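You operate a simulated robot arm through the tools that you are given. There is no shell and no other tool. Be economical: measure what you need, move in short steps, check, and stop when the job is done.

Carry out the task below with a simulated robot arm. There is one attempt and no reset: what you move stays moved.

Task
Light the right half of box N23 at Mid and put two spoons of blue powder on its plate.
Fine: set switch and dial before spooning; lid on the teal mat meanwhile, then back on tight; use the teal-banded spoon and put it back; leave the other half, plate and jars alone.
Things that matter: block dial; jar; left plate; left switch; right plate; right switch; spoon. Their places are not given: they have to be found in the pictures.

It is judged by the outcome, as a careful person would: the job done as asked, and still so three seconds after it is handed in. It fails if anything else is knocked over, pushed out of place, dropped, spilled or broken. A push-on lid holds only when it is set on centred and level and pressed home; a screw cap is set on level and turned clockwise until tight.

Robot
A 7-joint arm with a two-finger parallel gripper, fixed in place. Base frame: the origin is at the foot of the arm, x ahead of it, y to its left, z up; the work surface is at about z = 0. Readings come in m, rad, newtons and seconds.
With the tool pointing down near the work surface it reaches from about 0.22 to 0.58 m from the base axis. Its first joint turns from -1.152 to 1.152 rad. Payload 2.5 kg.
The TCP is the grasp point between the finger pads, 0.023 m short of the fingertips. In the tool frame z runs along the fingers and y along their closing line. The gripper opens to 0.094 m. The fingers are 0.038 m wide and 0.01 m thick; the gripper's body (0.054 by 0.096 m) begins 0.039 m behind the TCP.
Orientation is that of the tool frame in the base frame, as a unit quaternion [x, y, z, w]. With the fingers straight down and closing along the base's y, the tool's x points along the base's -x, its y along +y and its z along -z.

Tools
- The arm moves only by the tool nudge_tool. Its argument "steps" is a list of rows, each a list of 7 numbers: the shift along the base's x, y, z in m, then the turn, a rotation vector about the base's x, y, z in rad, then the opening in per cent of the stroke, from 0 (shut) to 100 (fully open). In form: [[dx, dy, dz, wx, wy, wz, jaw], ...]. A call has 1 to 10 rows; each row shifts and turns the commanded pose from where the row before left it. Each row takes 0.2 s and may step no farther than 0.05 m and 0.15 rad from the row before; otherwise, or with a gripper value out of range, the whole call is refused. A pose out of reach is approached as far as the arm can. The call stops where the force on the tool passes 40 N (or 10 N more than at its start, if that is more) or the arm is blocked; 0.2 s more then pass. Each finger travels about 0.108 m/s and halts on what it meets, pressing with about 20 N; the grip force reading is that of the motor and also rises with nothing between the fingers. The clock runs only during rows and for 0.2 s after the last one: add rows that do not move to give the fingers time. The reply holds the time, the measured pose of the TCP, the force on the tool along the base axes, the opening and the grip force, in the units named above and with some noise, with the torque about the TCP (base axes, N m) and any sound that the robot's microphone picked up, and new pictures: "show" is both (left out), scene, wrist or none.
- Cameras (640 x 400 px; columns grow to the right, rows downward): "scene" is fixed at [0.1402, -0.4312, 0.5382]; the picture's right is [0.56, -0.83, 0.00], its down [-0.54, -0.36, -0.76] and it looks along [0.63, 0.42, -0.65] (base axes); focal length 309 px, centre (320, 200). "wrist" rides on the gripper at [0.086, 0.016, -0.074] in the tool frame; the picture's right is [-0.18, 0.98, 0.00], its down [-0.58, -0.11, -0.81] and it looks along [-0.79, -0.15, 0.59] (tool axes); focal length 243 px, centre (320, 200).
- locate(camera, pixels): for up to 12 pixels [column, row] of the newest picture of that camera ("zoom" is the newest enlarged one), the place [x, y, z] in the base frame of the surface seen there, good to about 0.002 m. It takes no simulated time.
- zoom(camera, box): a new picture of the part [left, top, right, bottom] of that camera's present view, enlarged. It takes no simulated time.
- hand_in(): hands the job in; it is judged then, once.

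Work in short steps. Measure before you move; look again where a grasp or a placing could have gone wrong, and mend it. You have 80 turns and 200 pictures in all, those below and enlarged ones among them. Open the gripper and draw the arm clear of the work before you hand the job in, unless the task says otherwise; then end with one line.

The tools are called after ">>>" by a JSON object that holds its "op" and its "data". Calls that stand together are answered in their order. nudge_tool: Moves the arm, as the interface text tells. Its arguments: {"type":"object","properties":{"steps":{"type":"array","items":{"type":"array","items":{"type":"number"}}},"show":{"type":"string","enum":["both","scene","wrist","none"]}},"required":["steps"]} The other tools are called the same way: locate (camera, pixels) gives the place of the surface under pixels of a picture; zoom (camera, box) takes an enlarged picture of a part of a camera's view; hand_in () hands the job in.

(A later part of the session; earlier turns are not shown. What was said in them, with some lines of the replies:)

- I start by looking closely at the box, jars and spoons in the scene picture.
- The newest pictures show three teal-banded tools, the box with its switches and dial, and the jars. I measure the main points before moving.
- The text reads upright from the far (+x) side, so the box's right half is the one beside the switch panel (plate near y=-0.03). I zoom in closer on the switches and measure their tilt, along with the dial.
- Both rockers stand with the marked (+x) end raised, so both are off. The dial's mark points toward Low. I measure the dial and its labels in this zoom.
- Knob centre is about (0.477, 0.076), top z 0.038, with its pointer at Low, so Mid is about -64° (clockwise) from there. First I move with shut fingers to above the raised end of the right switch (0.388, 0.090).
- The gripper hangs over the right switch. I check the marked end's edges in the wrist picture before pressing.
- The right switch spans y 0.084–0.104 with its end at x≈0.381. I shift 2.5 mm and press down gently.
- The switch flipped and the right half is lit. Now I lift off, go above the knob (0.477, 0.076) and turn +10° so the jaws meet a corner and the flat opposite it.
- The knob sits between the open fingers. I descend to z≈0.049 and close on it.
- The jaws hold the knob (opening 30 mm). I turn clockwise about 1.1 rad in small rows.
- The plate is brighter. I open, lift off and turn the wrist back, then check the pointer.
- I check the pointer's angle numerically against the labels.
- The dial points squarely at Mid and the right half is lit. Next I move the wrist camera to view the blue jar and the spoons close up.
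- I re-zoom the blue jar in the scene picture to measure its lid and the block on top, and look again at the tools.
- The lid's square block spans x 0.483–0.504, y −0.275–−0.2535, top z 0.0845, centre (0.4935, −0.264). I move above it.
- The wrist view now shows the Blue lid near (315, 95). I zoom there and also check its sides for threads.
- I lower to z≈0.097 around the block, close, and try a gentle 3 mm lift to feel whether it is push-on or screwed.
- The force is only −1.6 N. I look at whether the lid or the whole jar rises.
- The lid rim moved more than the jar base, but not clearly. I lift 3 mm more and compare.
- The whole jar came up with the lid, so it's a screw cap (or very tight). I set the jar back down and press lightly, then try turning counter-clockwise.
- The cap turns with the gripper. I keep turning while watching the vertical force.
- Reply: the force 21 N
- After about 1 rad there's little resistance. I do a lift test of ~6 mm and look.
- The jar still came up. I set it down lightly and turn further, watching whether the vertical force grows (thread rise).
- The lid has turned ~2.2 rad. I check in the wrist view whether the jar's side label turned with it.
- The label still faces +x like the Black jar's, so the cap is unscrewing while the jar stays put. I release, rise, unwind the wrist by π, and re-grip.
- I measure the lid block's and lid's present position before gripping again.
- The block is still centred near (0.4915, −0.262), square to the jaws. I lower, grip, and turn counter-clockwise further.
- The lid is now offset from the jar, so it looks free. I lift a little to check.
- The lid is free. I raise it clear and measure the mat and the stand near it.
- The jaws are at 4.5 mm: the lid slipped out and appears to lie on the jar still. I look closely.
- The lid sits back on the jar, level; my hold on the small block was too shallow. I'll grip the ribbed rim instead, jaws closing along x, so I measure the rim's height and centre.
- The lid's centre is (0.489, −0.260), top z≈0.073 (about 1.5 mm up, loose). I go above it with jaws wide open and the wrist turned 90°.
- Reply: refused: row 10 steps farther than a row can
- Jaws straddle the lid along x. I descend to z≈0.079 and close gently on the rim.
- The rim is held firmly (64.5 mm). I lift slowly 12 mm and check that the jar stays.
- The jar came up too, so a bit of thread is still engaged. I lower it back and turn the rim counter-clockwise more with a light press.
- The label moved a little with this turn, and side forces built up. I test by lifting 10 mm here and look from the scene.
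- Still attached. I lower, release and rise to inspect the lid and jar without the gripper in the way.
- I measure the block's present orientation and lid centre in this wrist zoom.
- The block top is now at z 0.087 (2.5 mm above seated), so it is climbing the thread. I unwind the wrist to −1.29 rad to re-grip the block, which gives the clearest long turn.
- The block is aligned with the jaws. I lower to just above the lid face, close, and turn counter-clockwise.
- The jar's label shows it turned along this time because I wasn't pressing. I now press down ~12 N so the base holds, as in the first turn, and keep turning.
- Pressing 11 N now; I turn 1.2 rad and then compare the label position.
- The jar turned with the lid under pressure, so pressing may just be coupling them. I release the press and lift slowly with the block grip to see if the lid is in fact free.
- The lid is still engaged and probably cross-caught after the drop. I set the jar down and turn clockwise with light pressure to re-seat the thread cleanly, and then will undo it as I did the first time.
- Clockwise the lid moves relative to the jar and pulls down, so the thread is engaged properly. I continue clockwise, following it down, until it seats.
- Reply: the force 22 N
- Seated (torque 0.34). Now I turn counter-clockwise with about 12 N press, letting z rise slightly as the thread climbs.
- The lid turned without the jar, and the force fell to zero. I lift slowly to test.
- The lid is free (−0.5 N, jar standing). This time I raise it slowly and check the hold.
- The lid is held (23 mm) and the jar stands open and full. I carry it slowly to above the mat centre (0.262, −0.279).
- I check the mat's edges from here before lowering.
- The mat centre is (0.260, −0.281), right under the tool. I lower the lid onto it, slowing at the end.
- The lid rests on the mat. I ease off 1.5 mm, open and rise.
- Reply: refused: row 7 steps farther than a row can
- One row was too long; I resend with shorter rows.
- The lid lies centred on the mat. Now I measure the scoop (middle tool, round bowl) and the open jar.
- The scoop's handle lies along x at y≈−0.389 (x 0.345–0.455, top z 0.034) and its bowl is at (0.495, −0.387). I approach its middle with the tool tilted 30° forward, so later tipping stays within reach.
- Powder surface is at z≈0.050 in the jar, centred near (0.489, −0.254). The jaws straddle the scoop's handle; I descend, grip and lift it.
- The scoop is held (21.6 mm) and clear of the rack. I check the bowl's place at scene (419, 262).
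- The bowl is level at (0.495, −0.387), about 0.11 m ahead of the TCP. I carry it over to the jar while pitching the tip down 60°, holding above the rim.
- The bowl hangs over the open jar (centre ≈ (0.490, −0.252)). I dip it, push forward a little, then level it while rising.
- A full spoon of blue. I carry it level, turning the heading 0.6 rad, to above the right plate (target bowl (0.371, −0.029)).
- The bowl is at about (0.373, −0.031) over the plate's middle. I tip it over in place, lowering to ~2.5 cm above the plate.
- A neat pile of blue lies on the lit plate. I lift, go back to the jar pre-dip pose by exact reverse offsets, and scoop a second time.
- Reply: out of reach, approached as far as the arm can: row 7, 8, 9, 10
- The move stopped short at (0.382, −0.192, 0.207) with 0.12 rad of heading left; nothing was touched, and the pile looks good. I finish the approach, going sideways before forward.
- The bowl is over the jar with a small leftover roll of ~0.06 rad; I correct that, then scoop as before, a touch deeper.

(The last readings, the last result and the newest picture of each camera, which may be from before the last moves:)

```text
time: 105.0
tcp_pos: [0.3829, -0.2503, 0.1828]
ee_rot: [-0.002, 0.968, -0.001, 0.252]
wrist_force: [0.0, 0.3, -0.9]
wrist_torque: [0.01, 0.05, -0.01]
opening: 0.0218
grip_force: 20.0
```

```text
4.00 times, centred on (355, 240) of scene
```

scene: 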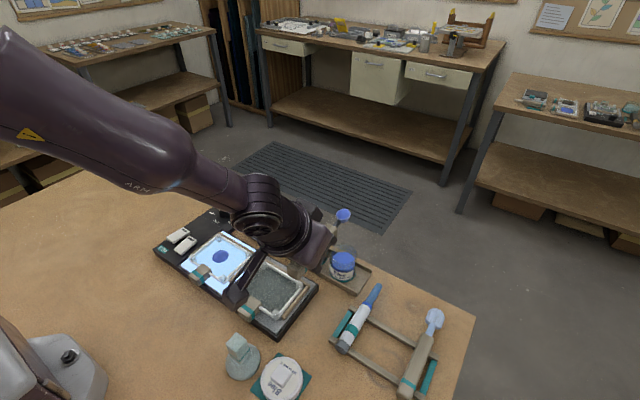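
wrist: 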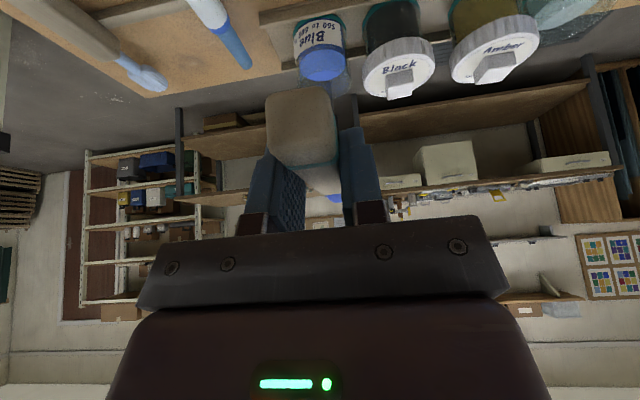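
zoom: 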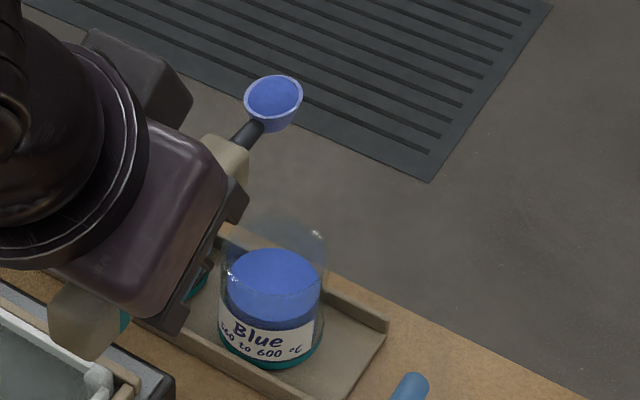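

A second full spoon. I repeat the same carry and tipping onto the plate, then reverse the tipping and look.

>>> {"op": "nudge_tool", "data": {"steps": [[-0.005, 0.008, 0.0, 0, 0, 0.03, 5], [-0.0105, 0.0168, -0.003, 0, 0, 0.063, 5], [-0.0105, 0.0168, -0.003, 0, 0, 0.063, 5], [-0.0105, 0.0168, -0.003, 0, 0, 0.063, 5], [-0.0105, 0.0168, -0.003, 0, 0, 0.063, 5], [-0.0105, 0.0168, -0.003, 0, 0, 0.063, 5], [-0.0105, 0.0168, -0.003, 0, 0, 0.063, 5], [-0.0105, 0.0168, -0.004, 0, 0, 0.063, 5], [-0.0105, 0.0168, -0.004, 0, 0, 0.063, 5], [-0.011, 0.0165, -0.003, 0, 0, 0.066, 5]], "show": "none"}}

>>> {"op": "nudge_tool", "data": {"steps": [[0.0023, 0.0036, 0.0, -0.0791, 0.1155, 0, 5], [0.004, 0.0027, -0.0014, -0.0791, 0.1155, 0, 5], [0.0056, 0.0038, -0.0022, -0.0791, 0.1155, 0, 5], [0.0072, 0.0049, -0.0023, -0.0791, 0.1155, 0, 5], [0.0086, 0.0059, -0.0026, -0.0791, 0.1155, 0, 5], [0.0098, 0.0067, -0.0011, -0.0791, 0.1155, 0, 5], [0.0108, 0.0074, 0.002, -0.0791, 0.1155, 0, 5], [0.0116, 0.008, 0.0042, -0.0791, 0.1155, 0, 5], [0.0122, 0.0084, 0.0031, -0.0791, 0.1155, 0, 5], [0.0126, 0.0086, 0.001, -0.0791, 0.1155, 0, 5]], "show": "none"}}

>>> {"op": "nudge_tool", "data": {"steps": [[0.006, 0.004, 0, -0.0791, 0.1155, 0, 5], [0, 0, 0, 0, 0, 0, 5], [0, 0, 0, 0, 0, 0, 5]], "show": "none"}}

>>> {"op": "zoom", "data": {"camera": "scene", "box": [180, 205, 270, 285]}}

>>> {"op": "nudge_tool", "data": {"steps": [[-0.006, -0.004, 0.01, 0.0791, -0.1155, 0, 5], [-0.0126, -0.0086, 0.01, 0.0791, -0.1155, 0, 5], [-0.0122, -0.0084, 0.005, 0.0791, -0.1155, 0, 5], [-0.0116, -0.008, 0, 0.0791, -0.1155, 0, 5], [-0.0108, -0.0074, 0, 0.0791, -0.1155, 0, 5], [-0.0098, -0.0067, 0, 0.0791, -0.1155, 0, 5], [-0.0086, -0.0059, 0, 0.0791, -0.1155, 0, 5], [-0.0072, -0.0049, 0, 0.0791, -0.1155, 0, 5], [-0.0056, -0.0038, 0, 0.0791, -0.1155, 0, 5], [-0.004, -0.0027, 0, 0.0791, -0.1155, 0, 5]]}}

>>> {"op": "zoom", "data": {"camera": "scene", "box": [180, 205, 270, 285]}}

```text
time: 107.2
tcp_pos: [0.2803, -0.0919, 0.1555]
ee_rot: [-0.289, 0.924, 0.073, 0.239]
wrist_force: [0.2, -0.9, -0.9]
wrist_torque: [-0.03, 0.04, 0.0]
opening: 0.0216
grip_force: 20.0
```

```text
time: 109.4
tcp_pos: [0.3691, -0.0315, 0.1551]
ee_rot: [-0.269, 0.86, -0.13, -0.413]
wrist_force: [2.9, 2.6, 8.9]
wrist_torque: [0.16, -0.33, -0.01]
opening: 0.0217
grip_force: 19.6
```

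```text
time: 110.2
tcp_pos: [0.3719, -0.0279, 0.1549]
ee_rot: [-0.259, 0.83, -0.145, -0.473]
wrist_force: [-0.2, 0.0, 0.6]
wrist_torque: [-0.07, 0.06, 0.0]
opening: 0.0218
grip_force: 20.0
```

```text
5.00 times, centred on (225, 245) of scene
```

zoom: 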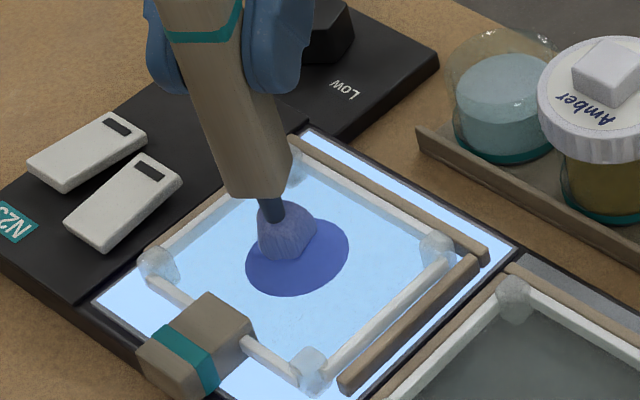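

```text
time: 112.4
tcp_pos: [0.2831, -0.0876, 0.181]
ee_rot: [-0.293, 0.938, 0.053, 0.176]
wrist_force: [0.5, -0.5, 0.0]
wrist_torque: [-0.01, 0.04, 0.01]
opening: 0.0214
grip_force: 20.1
```

scene: 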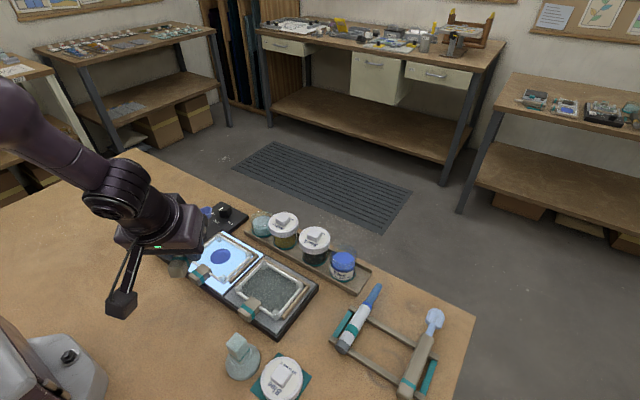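
wrist: 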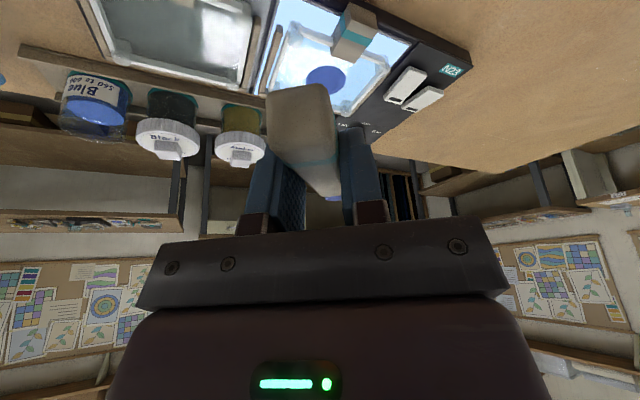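

```text
5.00 times, centred on (225, 245) of scene
```

zoom: 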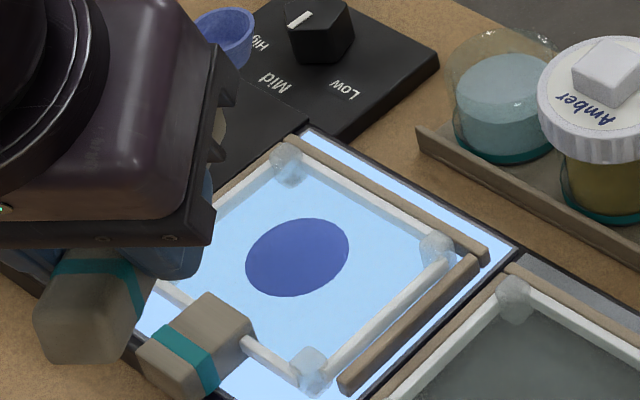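

Two spoonfuls lie on the lit plate. I carry the scoop back, level, to above its place in the rack and check its pose.

>>> {"op": "nudge_tool", "data": {"steps": [[-0.0023, -0.0016, 0.005, 0.0791, -0.1155, 0, 5], [0.009, -0.026, 0, 0, 0, -0.05, 5], [0.0095, -0.0275, 0, 0, 0, -0.05, 5], [0.0095, -0.0275, 0, 0, 0, -0.05, 5], [0.0095, -0.0275, 0, 0, 0, -0.05, 5], [0.0095, -0.0275, 0, 0, 0, -0.05, 5], [0.0095, -0.0275, 0, 0, 0, -0.05, 5], [0.0095, -0.0275, 0, 0, 0, -0.05, 5], [0.0095, -0.0275, 0, 0, 0, -0.05, 5], [0.0095, -0.0275, 0, 0, 0, -0.05, 5]], "show": "none"}}

>>> {"op": "nudge_tool", "data": {"steps": [[0.0095, -0.0275, 0, 0, 0, -0.05, 5], [0.0095, -0.0275, -0.01, 0, 0, -0.05, 5], [0, 0, -0.03, 0, 0, -0.05, 5], [0, 0, 0, 0, 0, 0, 5]]}}

>>> {"op": "zoom", "data": {"camera": "scene", "box": [340, 230, 440, 390]}}

>>> {"op": "locate", "data": {"camera": "wrist", "pixels": [[300, 95], [270, 100], [330, 100], [300, 130], [300, 160], [265, 130], [335, 130]]}}

>>> {"op": "zoom", "data": {"camera": "wrist", "box": [215, 0, 425, 200]}}

```text
time: 114.6
tcp_pos: [0.3677, -0.339, 0.1868]
ee_rot: [-0.075, 0.965, 0.018, 0.25]
wrist_force: [0.2, 0.3, -1.3]
wrist_torque: [0.02, 0.02, 0.01]
opening: 0.0214
grip_force: 20.5
```

```text
time: 115.6
tcp_pos: [0.3865, -0.3939, 0.144]
ee_rot: [-0.002, 0.968, -0.001, 0.249]
wrist_force: [0.4, -0.1, -1.1]
wrist_torque: [-0.03, -0.01, 0.01]
opening: 0.0214
grip_force: 20.0
```

scene: 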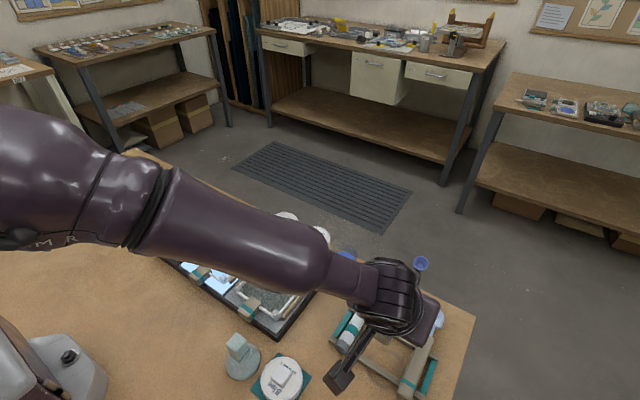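
wrist: 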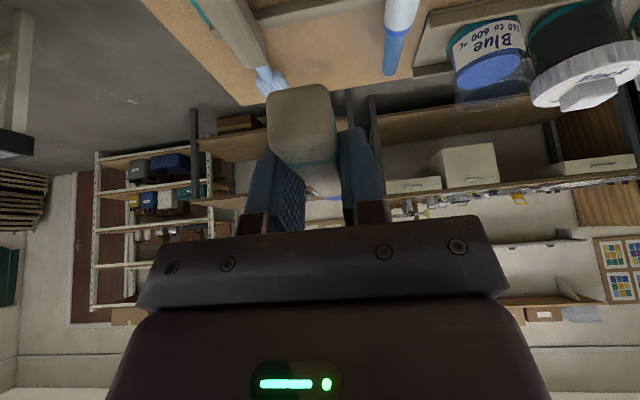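

```text
2.50 times, centred on (390, 310) of scene
```

zoom: 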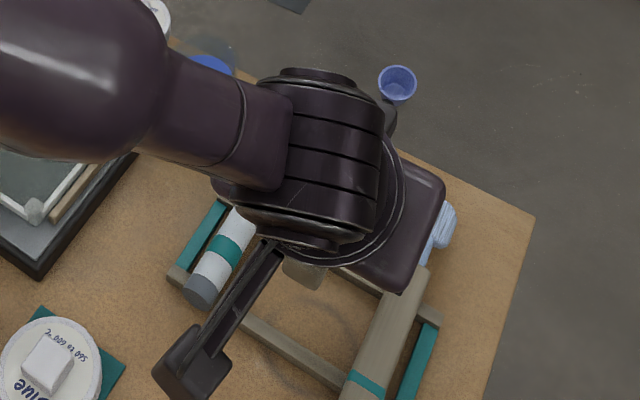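

```text
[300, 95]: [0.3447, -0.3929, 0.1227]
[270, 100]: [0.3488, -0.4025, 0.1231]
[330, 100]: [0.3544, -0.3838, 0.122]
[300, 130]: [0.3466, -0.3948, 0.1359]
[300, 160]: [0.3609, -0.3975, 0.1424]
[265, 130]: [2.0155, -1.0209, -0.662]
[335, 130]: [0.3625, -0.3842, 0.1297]
```

```text
2.00 times, centred on (320, 100) of wrist
```

zoom: 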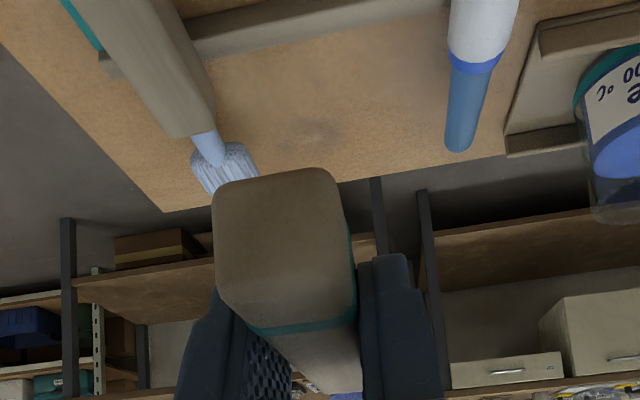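

The scoop hangs level at the right spot, 4.5 mm off in y. I correct this, lower it into the rack, release and rise.

>>> {"op": "nudge_tool", "data": {"steps": [[-0.0005, 0.0045, -0.03, 0, -0.015, 0, 5], [0, 0, -0.03, 0, 0, 0, 5], [0, 0, -0.03, 0, 0, 0, 5], [0, 0, -0.01, 0, 0, 0, 5], [0, 0, -0.005, 0, 0, 0, 5], [0, 0, -0.003, 0, 0, 0, 5], [0, 0, 0, 0, 0, 0, 5]], "show": "none"}}

>>> {"op": "nudge_tool", "data": {"steps": [[0, 0, -0.001, 0, 0, 0, 15], [0, 0, 0, 0, 0, 0, 25], [0, 0, 0, 0, 0, 0, 38], [0, 0, 0.02, 0, 0, 0, 38], [0, 0, 0.03, 0, 0, 0, 38], [0, 0, 0.04, 0, 0, 0, 38], [0, 0, 0.04, 0, 0.12, 0, 38], [-0.03, 0.025, 0.02, 0, 0.12, 0.0, 50], [-0.03, 0.025, 0, 0, 0.13, 0.0, 50], [-0.03, 0.02, 0, 0, 0.135, 0.0, 50]]}}

>>> {"op": "zoom", "data": {"camera": "scene", "box": [320, 270, 440, 400]}}

```text
time: 117.2
tcp_pos: [0.3853, -0.3878, 0.0378]
ee_rot: [-0.001, 0.966, -0.002, 0.258]
wrist_force: [0.9, -0.3, -0.7]
wrist_torque: [0.01, 0.01, 0.0]
opening: 0.0217
grip_force: 20.7
```

```text
time: 119.4
tcp_pos: [0.297, -0.3183, 0.186]
ee_rot: [-0.002, 1.0, -0.001, 0.006]
wrist_force: [-0.1, -0.2, 0.3]
wrist_torque: [0.03, 0.01, 0.01]
opening: 0.047
grip_force: 0.1
```

scene: 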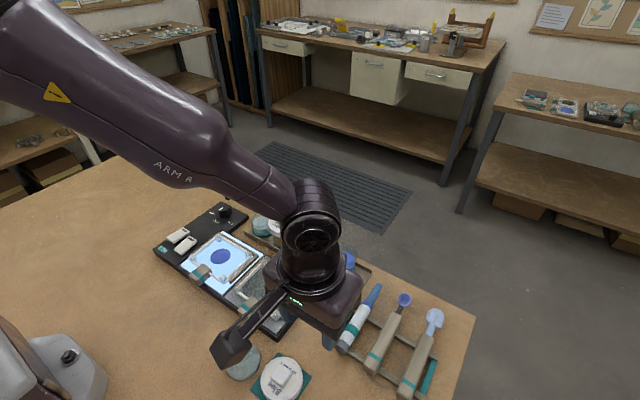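
wrist: 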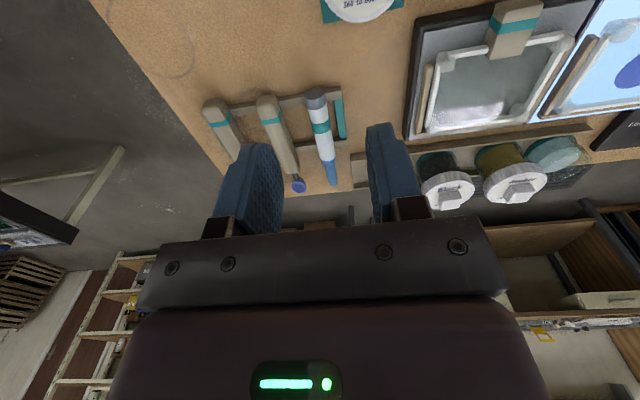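

```text
3.08 times, centred on (380, 335) of scene
```

zoom: 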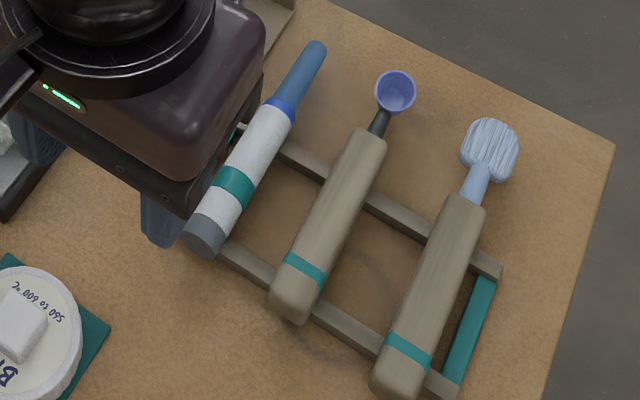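

The scoop is back in its rack place. I now turn the wrist +90°, go over the lid on the mat (0.2607, −0.281), grip its block deeply and lift.

>>> {"op": "nudge_tool", "data": {"steps": [[-0.0036, 0.0037, 0, 0, 0, 0.1428, 50], [-0.0036, 0.0037, 0, 0, 0, 0.1428, 50], [-0.0036, 0.0037, 0, 0, 0, 0.1428, 50], [-0.0036, 0.0037, 0, 0, 0, 0.1428, 50], [-0.0036, 0.0037, 0, 0, 0, 0.1428, 50], [-0.0036, 0.0037, 0, 0, 0, 0.1428, 50], [-0.0036, 0.0037, 0, 0, 0, 0.1428, 50], [-0.0036, 0.0037, 0, 0, 0, 0.1428, 50], [-0.0036, 0.0037, 0, 0, 0, 0.1428, 50], [-0.0036, 0.0037, 0, 0, 0, 0.1428, 50]], "show": "none"}}

>>> {"op": "nudge_tool", "data": {"steps": [[0, 0, 0, 0, -0.012, 0.1428, 50], [0, 0, -0.04, 0, 0, 0, 50], [0, 0, -0.04, 0, 0, 0, 50], [0, 0, 0, 0, 0, 0, 50]]}}

>>> {"op": "zoom", "data": {"camera": "wrist", "box": [220, 0, 420, 160]}}

>>> {"op": "locate", "data": {"camera": "scene", "pixels": [[280, 376], [345, 262], [343, 259], [330, 262], [357, 262]]}}

>>> {"op": "zoom", "data": {"camera": "scene", "box": [310, 220, 390, 290]}}

```text
time: 121.6
tcp_pos: [0.2574, -0.2805, 0.1862]
ee_rot: [-0.658, 0.753, 0.006, 0.006]
wrist_force: [0.4, -0.6, 0.0]
wrist_torque: [0.02, 0.01, -0.05]
opening: 0.0468
grip_force: 0.0
```

```text
time: 122.6
tcp_pos: [0.2576, -0.2795, 0.1042]
ee_rot: [0.709, -0.705, -0.002, -0.011]
wrist_force: [-0.1, 0.6, -0.2]
wrist_torque: [-0.03, 0.01, 0.01]
opening: 0.0469
grip_force: 0.1
```

scene: 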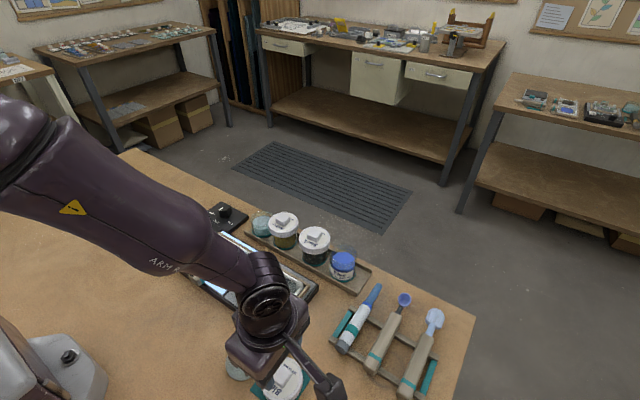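
wrist: 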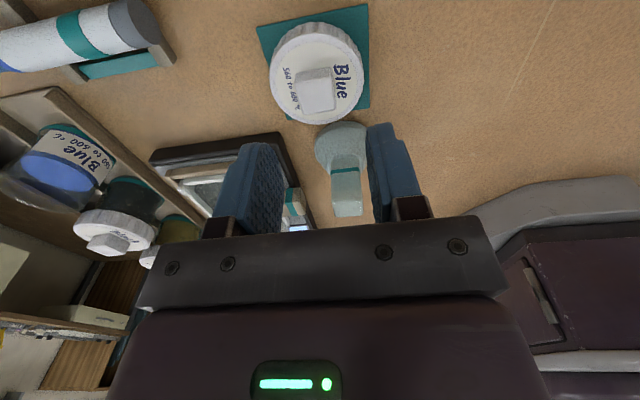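

```text
2.50 times, centred on (320, 80) of wrist
```

zoom: 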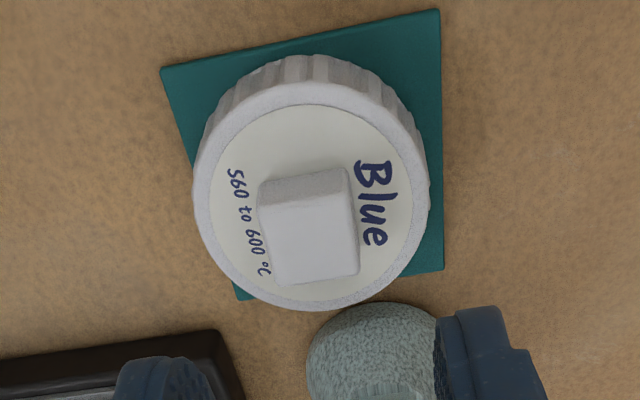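

```text
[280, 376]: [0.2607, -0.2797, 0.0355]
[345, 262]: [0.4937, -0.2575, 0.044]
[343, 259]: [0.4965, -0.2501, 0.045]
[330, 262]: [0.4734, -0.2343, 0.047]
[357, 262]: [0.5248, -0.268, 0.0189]
```

```text
5.71 times, centred on (350, 255) of scene
```

zoom: 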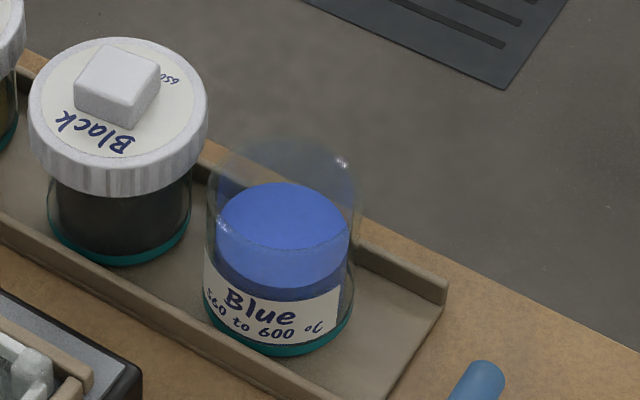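

The lid block lies ahead of the jaws by ~4 mm in x; I correct this and a small tilt, then lower, grip deeply and lift slowly, checking the lid's centre against the tool.

>>> {"op": "nudge_tool", "data": {"steps": [[0.004, -0.0005, -0.02, -0.018, 0.0127, 0, 50], [0, 0, -0.02, 0, 0, 0, 50], [0, 0, -0.012, 0, 0, 0, 50], [0, 0, -0.0075, 0, 0, 0, 50], [0, 0, 0, 0, 0, 0, 10], [0, 0, 0, 0, 0, 0, 0], [0, 0, 0, 0, 0, 0, 0]], "show": "none"}}

>>> {"op": "nudge_tool", "data": {"steps": [[0, 0, 0.004, 0, 0, 0, 0], [0, 0, 0.008, 0, 0, 0, 0], [0, 0, 0.012, 0, 0, 0, 0], [0, 0, 0.02, 0, 0, 0, 0], [0, 0, 0.025, 0, 0, 0, 0], [0, 0, 0.025, 0, 0, 0, 0], [0, 0, 0.02, 0, 0, 0, 0], [0, 0, 0, 0, 0, 0, 0]]}}

>>> {"op": "zoom", "data": {"camera": "wrist", "box": [230, 40, 410, 220]}}

>>> {"op": "locate", "data": {"camera": "wrist", "pixels": [[265, 130], [375, 130], [320, 110], [268, 150], [372, 150], [320, 95]]}}

```text
time: 124.2
tcp_pos: [0.2628, -0.2809, 0.0469]
ee_rot: [0.709, -0.705, 0.0, 0.0]
wrist_force: [0.4, -0.8, -0.1]
wrist_torque: [-0.02, 0.01, 0.0]
opening: 0.0227
grip_force: 19.9
```

```text
time: 126.0
tcp_pos: [0.2624, -0.2813, 0.1624]
ee_rot: [0.709, -0.705, 0.001, 0.0]
wrist_force: [-0.4, -0.6, 0.6]
wrist_torque: [0.0, 0.04, 0.01]
opening: 0.023
grip_force: 19.5
```

scene: 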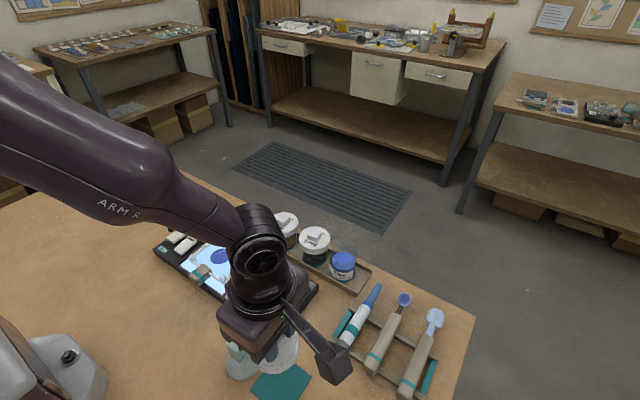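
wrist: 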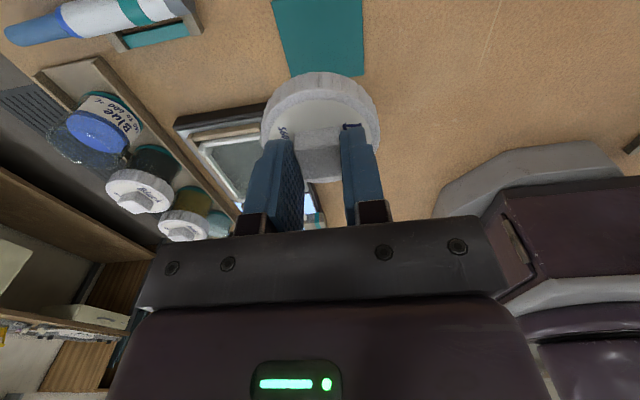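

```text
2.22 times, centred on (320, 130) of wrist
```

zoom: 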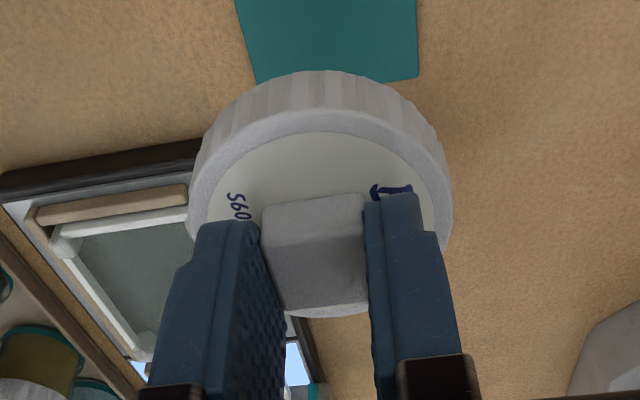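

```text
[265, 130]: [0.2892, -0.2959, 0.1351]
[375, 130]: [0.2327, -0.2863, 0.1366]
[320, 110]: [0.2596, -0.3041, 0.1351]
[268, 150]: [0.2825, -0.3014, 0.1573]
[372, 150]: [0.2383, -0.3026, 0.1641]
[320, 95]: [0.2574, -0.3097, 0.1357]
```

The lid is held concentric with the tool. I carry it slowly to above the jar (0.489, −0.252) and stop just above it to compare alignment.

>>> {"op": "nudge_tool", "data": {"steps": [[0.01, 0.0012, 0, 0, 0, 0, 0], [0.016, 0.002, 0, 0, 0, 0, 0], [0.02, 0.0025, 0, 0, 0, 0, 0], [0.022, 0.0028, 0, 0, 0, 0, 0], [0.022, 0.0028, 0, 0, 0, 0, 0], [0.022, 0.0028, 0, 0, 0, 0, 0], [0.022, 0.0028, 0, 0, 0, 0, 0], [0.022, 0.0028, 0, 0, 0, 0, 0], [0.022, 0.0028, 0, 0, 0, 0, 0], [0.02, 0.0025, 0, 0, 0, 0, 0]], "show": "none"}}

>>> {"op": "nudge_tool", "data": {"steps": [[0.018, 0.0022, 0, 0, 0, 0, 0], [0.012, 0.0013, -0.006, 0, 0, 0, 0], [0, 0, -0.012, 0, 0, 0, 0], [0, 0, -0.012, 0, 0, 0, 0], [0, 0, -0.01, 0, 0, 0, 0], [0, 0, 0, 0, 0, 0, 0]]}}

>>> {"op": "zoom", "data": {"camera": "scene", "box": [310, 220, 390, 290]}}

>>> {"op": "zoom", "data": {"camera": "wrist", "box": [230, 20, 410, 200]}}

```text
time: 128.2
tcp_pos: [0.4608, -0.2559, 0.1622]
ee_rot: [0.709, -0.706, -0.001, 0.0]
wrist_force: [-0.9, 0.1, -0.1]
wrist_torque: [0.0, 0.0, -0.04]
opening: 0.0228
grip_force: 20.0
```

```text
time: 129.6
tcp_pos: [0.491, -0.2519, 0.1215]
ee_rot: [0.709, -0.705, 0.0, -0.001]
wrist_force: [0.7, 0.2, -0.3]
wrist_torque: [0.01, 0.0, -0.01]
opening: 0.0229
grip_force: 19.8
```

scene: 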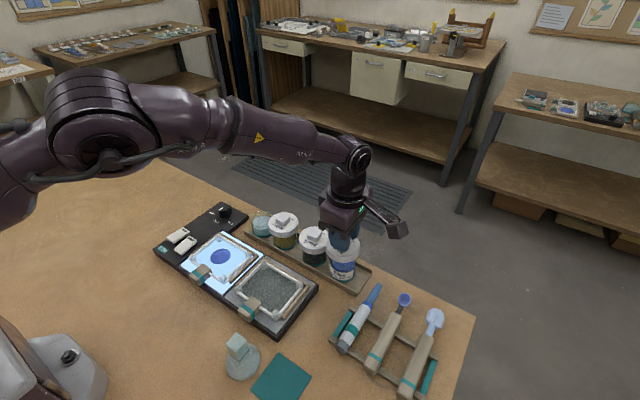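
wrist: 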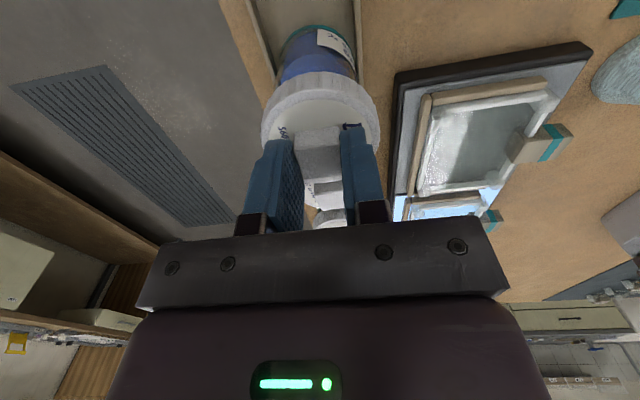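

```text
5.71 times, centred on (350, 255) of scene
```

zoom: 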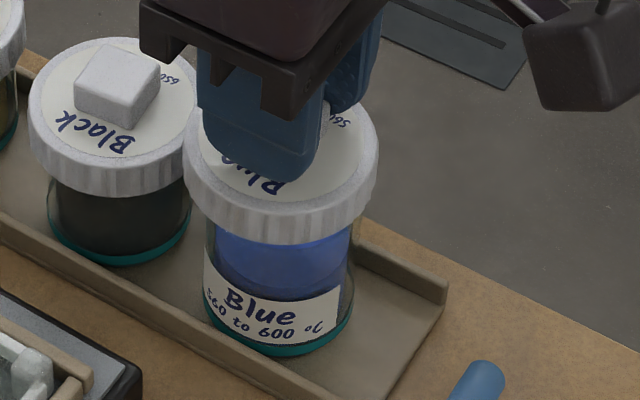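

```text
2.22 times, centred on (320, 110) of wrist
```

zoom: 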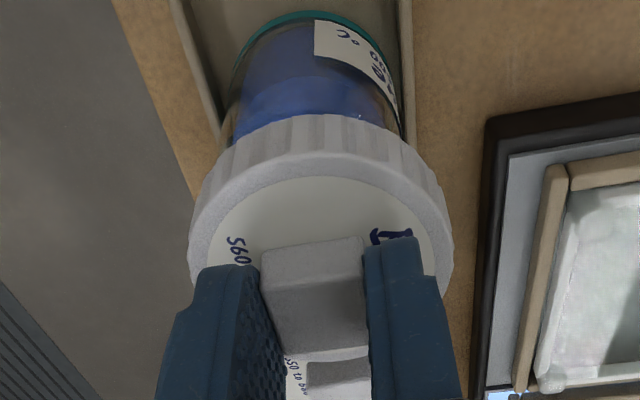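

The lid is about 2 mm to one side of the jar's axis by the picture. I correct it, lower onto the thread, and turn clockwise 2.8 rad, following down.

>>> {"op": "nudge_tool", "data": {"steps": [[0.001, -0.002, 0, 0, 0, 0, 0], [0, 0, -0.01, 0, 0, 0, 0], [0, 0, -0.006, 0, 0, 0, 0], [0, 0, -0.003, 0, 0, 0, 0], [0, 0, -0.0025, 0, 0, 0, 0], [0, 0, 0, 0, 0, 0, 0]], "show": "none"}}

>>> {"op": "zoom", "data": {"camera": "scene", "box": [310, 220, 390, 290]}}

>>> {"op": "nudge_tool", "data": {"steps": [[0, 0, -0.0001, 0, 0, -0.14, 0], [0, 0, -0.0001, 0, 0, -0.14, 0], [0, 0, -0.0001, 0, 0, -0.14, 0], [0, 0, -0.0001, 0, 0, -0.14, 0], [0, 0, -0.0001, 0, 0, -0.14, 0], [0, 0, -0.0001, 0, 0, -0.14, 0], [0, 0, -0.0001, 0, 0, -0.14, 0], [0, 0, -0.0001, 0, 0, -0.14, 0], [0, 0, -0.0001, 0, 0, -0.14, 0], [0, 0, -0.0001, 0, 0, -0.14, 0]], "show": "none"}}

>>> {"op": "nudge_tool", "data": {"steps": [[0, 0, -0.0002, 0, 0, -0.14, 0], [0, 0, -0.0002, 0, 0, -0.14, 0], [0, 0, -0.0002, 0, 0, -0.14, 0], [0, 0, -0.0002, 0, 0, -0.14, 0], [0, 0, -0.0002, 0, 0, -0.14, 0], [0, 0, -0.0002, 0, 0, -0.14, 0], [0, 0, -0.0002, 0, 0, -0.14, 0], [0, 0, -0.0002, 0, 0, -0.14, 0], [0, 0, -0.0002, 0, 0, -0.14, 0], [0, 0, -0.0002, 0, 0, -0.14, 0]], "show": "none"}}

>>> {"op": "zoom", "data": {"camera": "scene", "box": [310, 220, 390, 290]}}

```text
time: 131.0
tcp_pos: [0.4929, -0.2542, 0.0995]
ee_rot: [0.709, -0.705, 0.0, 0.0]
wrist_force: [1.6, -0.4, 1.1]
wrist_torque: [0.01, -0.08, -0.03]
opening: 0.0226
grip_force: 20.2
```

```text
5.71 times, centred on (350, 255) of scene
```

zoom: 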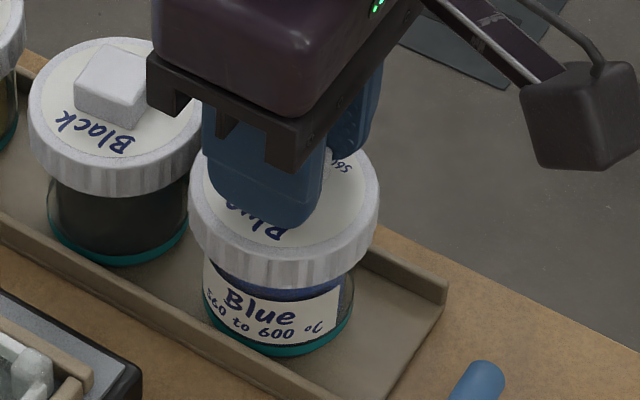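

```text
time: 133.2
tcp_pos: [0.4916, -0.254, 0.0978]
ee_rot: [-0.086, 0.996, 0.0, 0.0]
wrist_force: [0.3, -0.3, -1.5]
wrist_torque: [0.01, 0.03, 0.0]
opening: 0.0231
grip_force: 19.8
```

```text
time: 135.4
tcp_pos: [0.4927, -0.2533, 0.096]
ee_rot: [0.576, 0.817, 0.0, -0.001]
wrist_force: [0.2, 1.7, 3.2]
wrist_torque: [0.04, -0.01, -0.01]
opening: 0.0228
grip_force: 19.9
```

```text
5.71 times, centred on (350, 255) of scene
5 turns are left
```

zoom: 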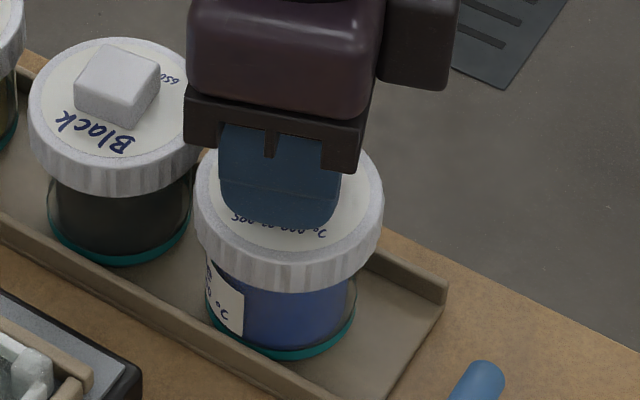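

The thread is engaged and pulling down, though the jar turned along part of the way. I release, unwind by π, re-grip deeper with firmer press, and keep turning clockwise until tight.

>>> {"op": "nudge_tool", "data": {"steps": [[0, 0, 0, 0, 0, 0, 30], [0, 0, 0, 0, 0, 0, 50], [0, 0, 0.03, 0, 0, 0, 50], [0, 0, 0, 0, 0, 0.1496, 50], [0, 0, 0, 0, 0, 0.1496, 50], [0, 0, 0, 0, 0, 0.1496, 50], [0, 0, 0, 0, 0, 0.1496, 50], [0, 0, 0, 0, 0, 0.1496, 50], [0, 0, 0, 0, 0, 0.1496, 50], [0, 0, 0, 0, 0, 0.1496, 50]], "show": "none"}}

>>> {"op": "nudge_tool", "data": {"steps": [[0, 0, 0, 0, 0, 0.1496, 50], [0, 0, 0, 0, 0, 0.1496, 50], [0, 0, 0, 0, 0, 0.1496, 50], [0, 0, 0, 0, 0, 0.1496, 50], [0, 0, 0, 0, 0, 0.1496, 50], [0, 0, 0, 0, 0, 0.1496, 50], [0, 0, 0, 0, 0, 0.1496, 50], [0, 0, 0, 0, 0, 0.1496, 50], [0, 0, 0, 0, 0, 0.1496, 50], [0, 0, 0, 0, 0, 0.1496, 50]], "show": "none"}}

>>> {"op": "nudge_tool", "data": {"steps": [[0, 0, 0, 0, 0, 0.1496, 50], [0, 0, 0, 0, 0, 0.1496, 50], [0, 0, 0, 0, 0, 0.1496, 50], [0, 0, 0, 0, 0, 0.1496, 50], [0, 0, -0.02, 0, 0, 0, 50], [0, 0, -0.009, 0, 0, 0, 50], [0, 0, -0.003, 0, 0, 0, 50], [0, 0, 0, 0, 0, 0, 10], [0, 0, 0, 0, 0, 0, 0], [0, 0, -0.0005, 0, 0, 0, 0]], "show": "none"}}

>>> {"op": "nudge_tool", "data": {"steps": [[0, 0, -0.0005, 0, 0, -0.13, 0], [0, 0, -0.0001, 0, 0, -0.13, 0], [0, 0, -0.0001, 0, 0, -0.13, 0], [0, 0, -0.0001, 0, 0, -0.13, 0], [0, 0, -0.0001, 0, 0, -0.13, 0], [0, 0, -0.0001, 0, 0, -0.13, 0], [0, 0, -0.0001, 0, 0, -0.13, 0], [0, 0, -0.0001, 0, 0, -0.13, 0], [0, 0, -0.0001, 0, 0, -0.13, 0], [0, 0, -0.0001, 0, 0, -0.13, 0]], "show": "none"}}

>>> {"op": "zoom", "data": {"camera": "scene", "box": [310, 220, 390, 290]}}

>>> {"op": "nudge_tool", "data": {"steps": [[0, 0, -0.0001, 0, 0, -0.13, 0], [0, 0, -0.0001, 0, 0, -0.13, 0], [0, 0, -0.0001, 0, 0, -0.13, 0], [0, 0, -0.0001, 0, 0, -0.13, 0], [0, 0, -0.0001, 0, 0, -0.13, 0], [0, 0, -0.0001, 0, 0, -0.13, 0], [0, 0, -0.0001, 0, 0, -0.13, 0], [0, 0, -0.0001, 0, 0, -0.13, 0], [0, 0, -0.0001, 0, 0, -0.13, 0], [0, 0, -0.0001, 0, 0, -0.13, 0]], "show": "none"}}

>>> {"op": "zoom", "data": {"camera": "scene", "box": [310, 220, 390, 290]}}

```text
time: 137.6
tcp_pos: [0.492, -0.2557, 0.1264]
ee_rot: [0.087, 0.996, -0.001, 0.001]
wrist_force: [0.3, 0.5, 0.4]
wrist_torque: [-0.01, 0.01, 0.0]
opening: 0.0471
grip_force: 0.0
```

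```text
time: 139.8
tcp_pos: [0.4924, -0.2538, 0.1277]
ee_rot: [-0.614, 0.79, 0.0, 0.0]
wrist_force: [0.1, 0.0, 0.6]
wrist_torque: [-0.01, 0.05, 0.02]
opening: 0.0471
grip_force: 0.1
```

```text
time: 142.0
tcp_pos: [0.491, -0.2539, 0.0956]
ee_rot: [0.818, -0.576, 0.0, 0.0]
wrist_force: [1.4, 0.4, 1.8]
wrist_torque: [0.01, -0.06, -0.02]
opening: 0.0231
grip_force: 20.8
```

```text
time: 144.2
tcp_pos: [0.4913, -0.2566, 0.0933]
ee_rot: [-0.302, 0.953, -0.001, -0.001]
wrist_force: [0.0, -6.0, 13.1]
wrist_torque: [-0.24, 0.12, 0.29]
opening: 0.0228
grip_force: 20.2
```

```text
5.71 times, centred on (350, 255) of scene
```

zoom: 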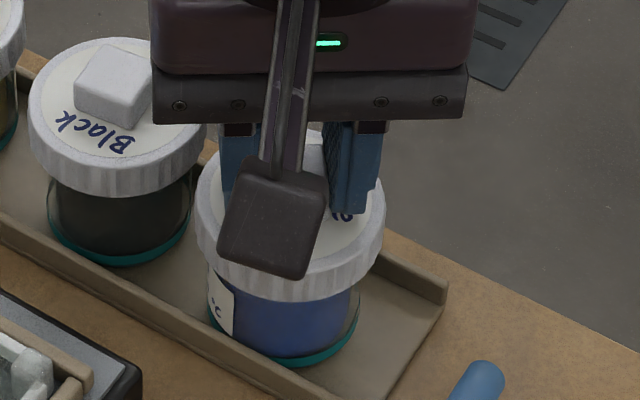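

```text
time: 146.4
tcp_pos: [0.4921, -0.2547, 0.0927]
ee_rot: [0.336, 0.942, 0.0, -0.001]
wrist_force: [-2.6, -0.3, 19.9]
wrist_torque: [0.02, 0.08, 0.26]
opening: 0.0229
grip_force: 20.2
```

```text
5.71 times, centred on (350, 255) of scene
4 turns are left
```

zoom: 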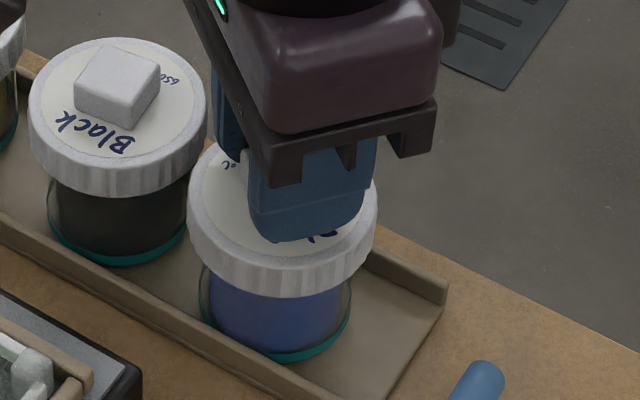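

The last half-stroke turned jar and lid together at 0.26–0.29 N·m: the cap is tight. I give one firmer nip with more press, release, and rise to verify.

>>> {"op": "nudge_tool", "data": {"steps": [[0, 0, -0.0008, 0, 0, 0, 0], [0, 0, 0, 0, 0, -0.1, 0], [0, 0, 0, 0, 0, -0.1, 0], [0, 0, 0, 0, 0, -0.1, 0], [0, 0, 0, 0, 0, -0.1, 0]], "show": "none"}}

>>> {"op": "nudge_tool", "data": {"steps": [[0, 0, 0.0018, 0, 0, 0, 0], [0, 0, 0, 0, 0, 0, 20], [0, 0, 0, 0, 0, 0, 40], [0, 0, 0.03, 0, 0, 0, 50], [0, 0, 0.04, 0, 0, 0, 50], [-0.03, 0, 0.03, 0, 0, 0.1, 50], [-0.04, 0, 0.02, 0, 0, 0.14, 50], [-0.04, 0.01, 0.01, 0, 0, 0.14, 50], [-0.04, 0.02, 0, 0, 0, 0.14, 50], [-0.02, 0.04, 0, 0, 0, 0.14, 50]]}}

>>> {"op": "zoom", "data": {"camera": "scene", "box": [310, 220, 390, 290]}}

>>> {"op": "locate", "data": {"camera": "zoom", "pixels": [[220, 230], [350, 220], [370, 170], [290, 250], [60, 160], [180, 150], [290, 185], [118, 85]]}}

```text
time: 147.6
tcp_pos: [0.4916, -0.2539, 0.0908]
ee_rot: [0.516, 0.857, 0.0, -0.001]
wrist_force: [1.1, 0.3, 17.3]
wrist_torque: [-0.06, -0.1, 0.22]
opening: 0.023
grip_force: 19.8
```

```text
time: 149.8
tcp_pos: [0.3207, -0.1856, 0.2226]
ee_rot: [0.209, 0.978, 0.0, 0.001]
wrist_force: [0.0, -0.3, -0.3]
wrist_torque: [0.0, 0.0, -0.03]
opening: 0.0467
grip_force: 0.0
```

scene: 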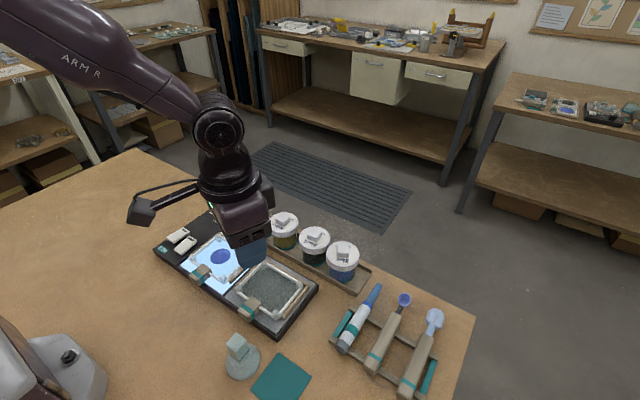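
wrist: 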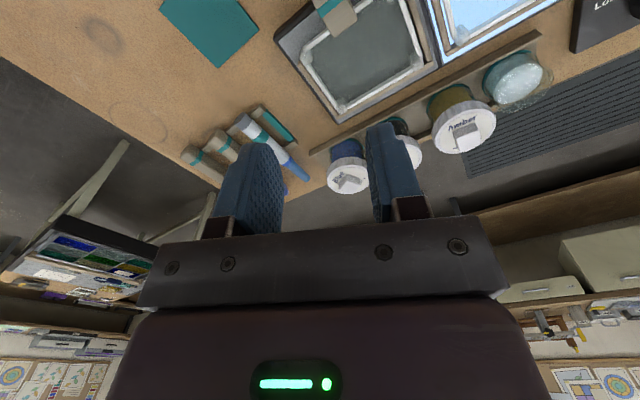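

```text
5.71 times, centred on (350, 255) of scene
```

zoom: 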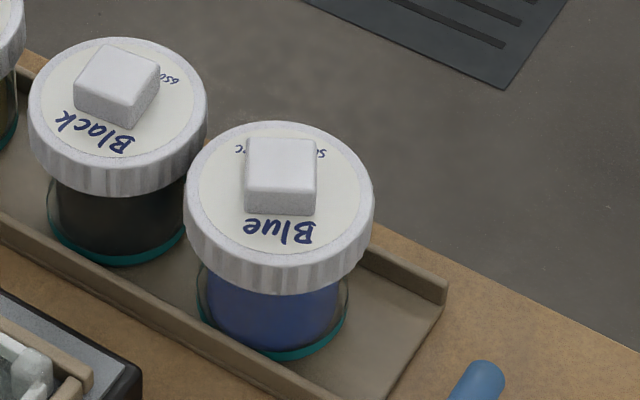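

```text
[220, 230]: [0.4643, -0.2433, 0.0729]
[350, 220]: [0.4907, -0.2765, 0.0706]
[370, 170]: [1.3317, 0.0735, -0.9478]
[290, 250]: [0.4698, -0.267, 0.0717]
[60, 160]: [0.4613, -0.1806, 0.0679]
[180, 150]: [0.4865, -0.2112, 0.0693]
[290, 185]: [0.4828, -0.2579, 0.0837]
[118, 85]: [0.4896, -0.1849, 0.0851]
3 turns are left
```

The cap is seated level (top z≈0.072, block top ≈0.084, as before). The scoop is racked, the mat is clear, and the right half is lit at Mid with two spoons of blue on its plate. The gripper is open and clear, so I hand in.

>>> {"op": "hand_in", "data": {}}

```text
The job is handed in.
```

I've handed the job in: box N23's right half is lit at Mid with two spoons of blue on its plate, the blue jar's lid is back on tight, and the teal-banded spoon is in its rack. The blue jar ended up turned and about 1 cm from where it started in its tray. I took "right" as the side that is right when the box's label is read upright.
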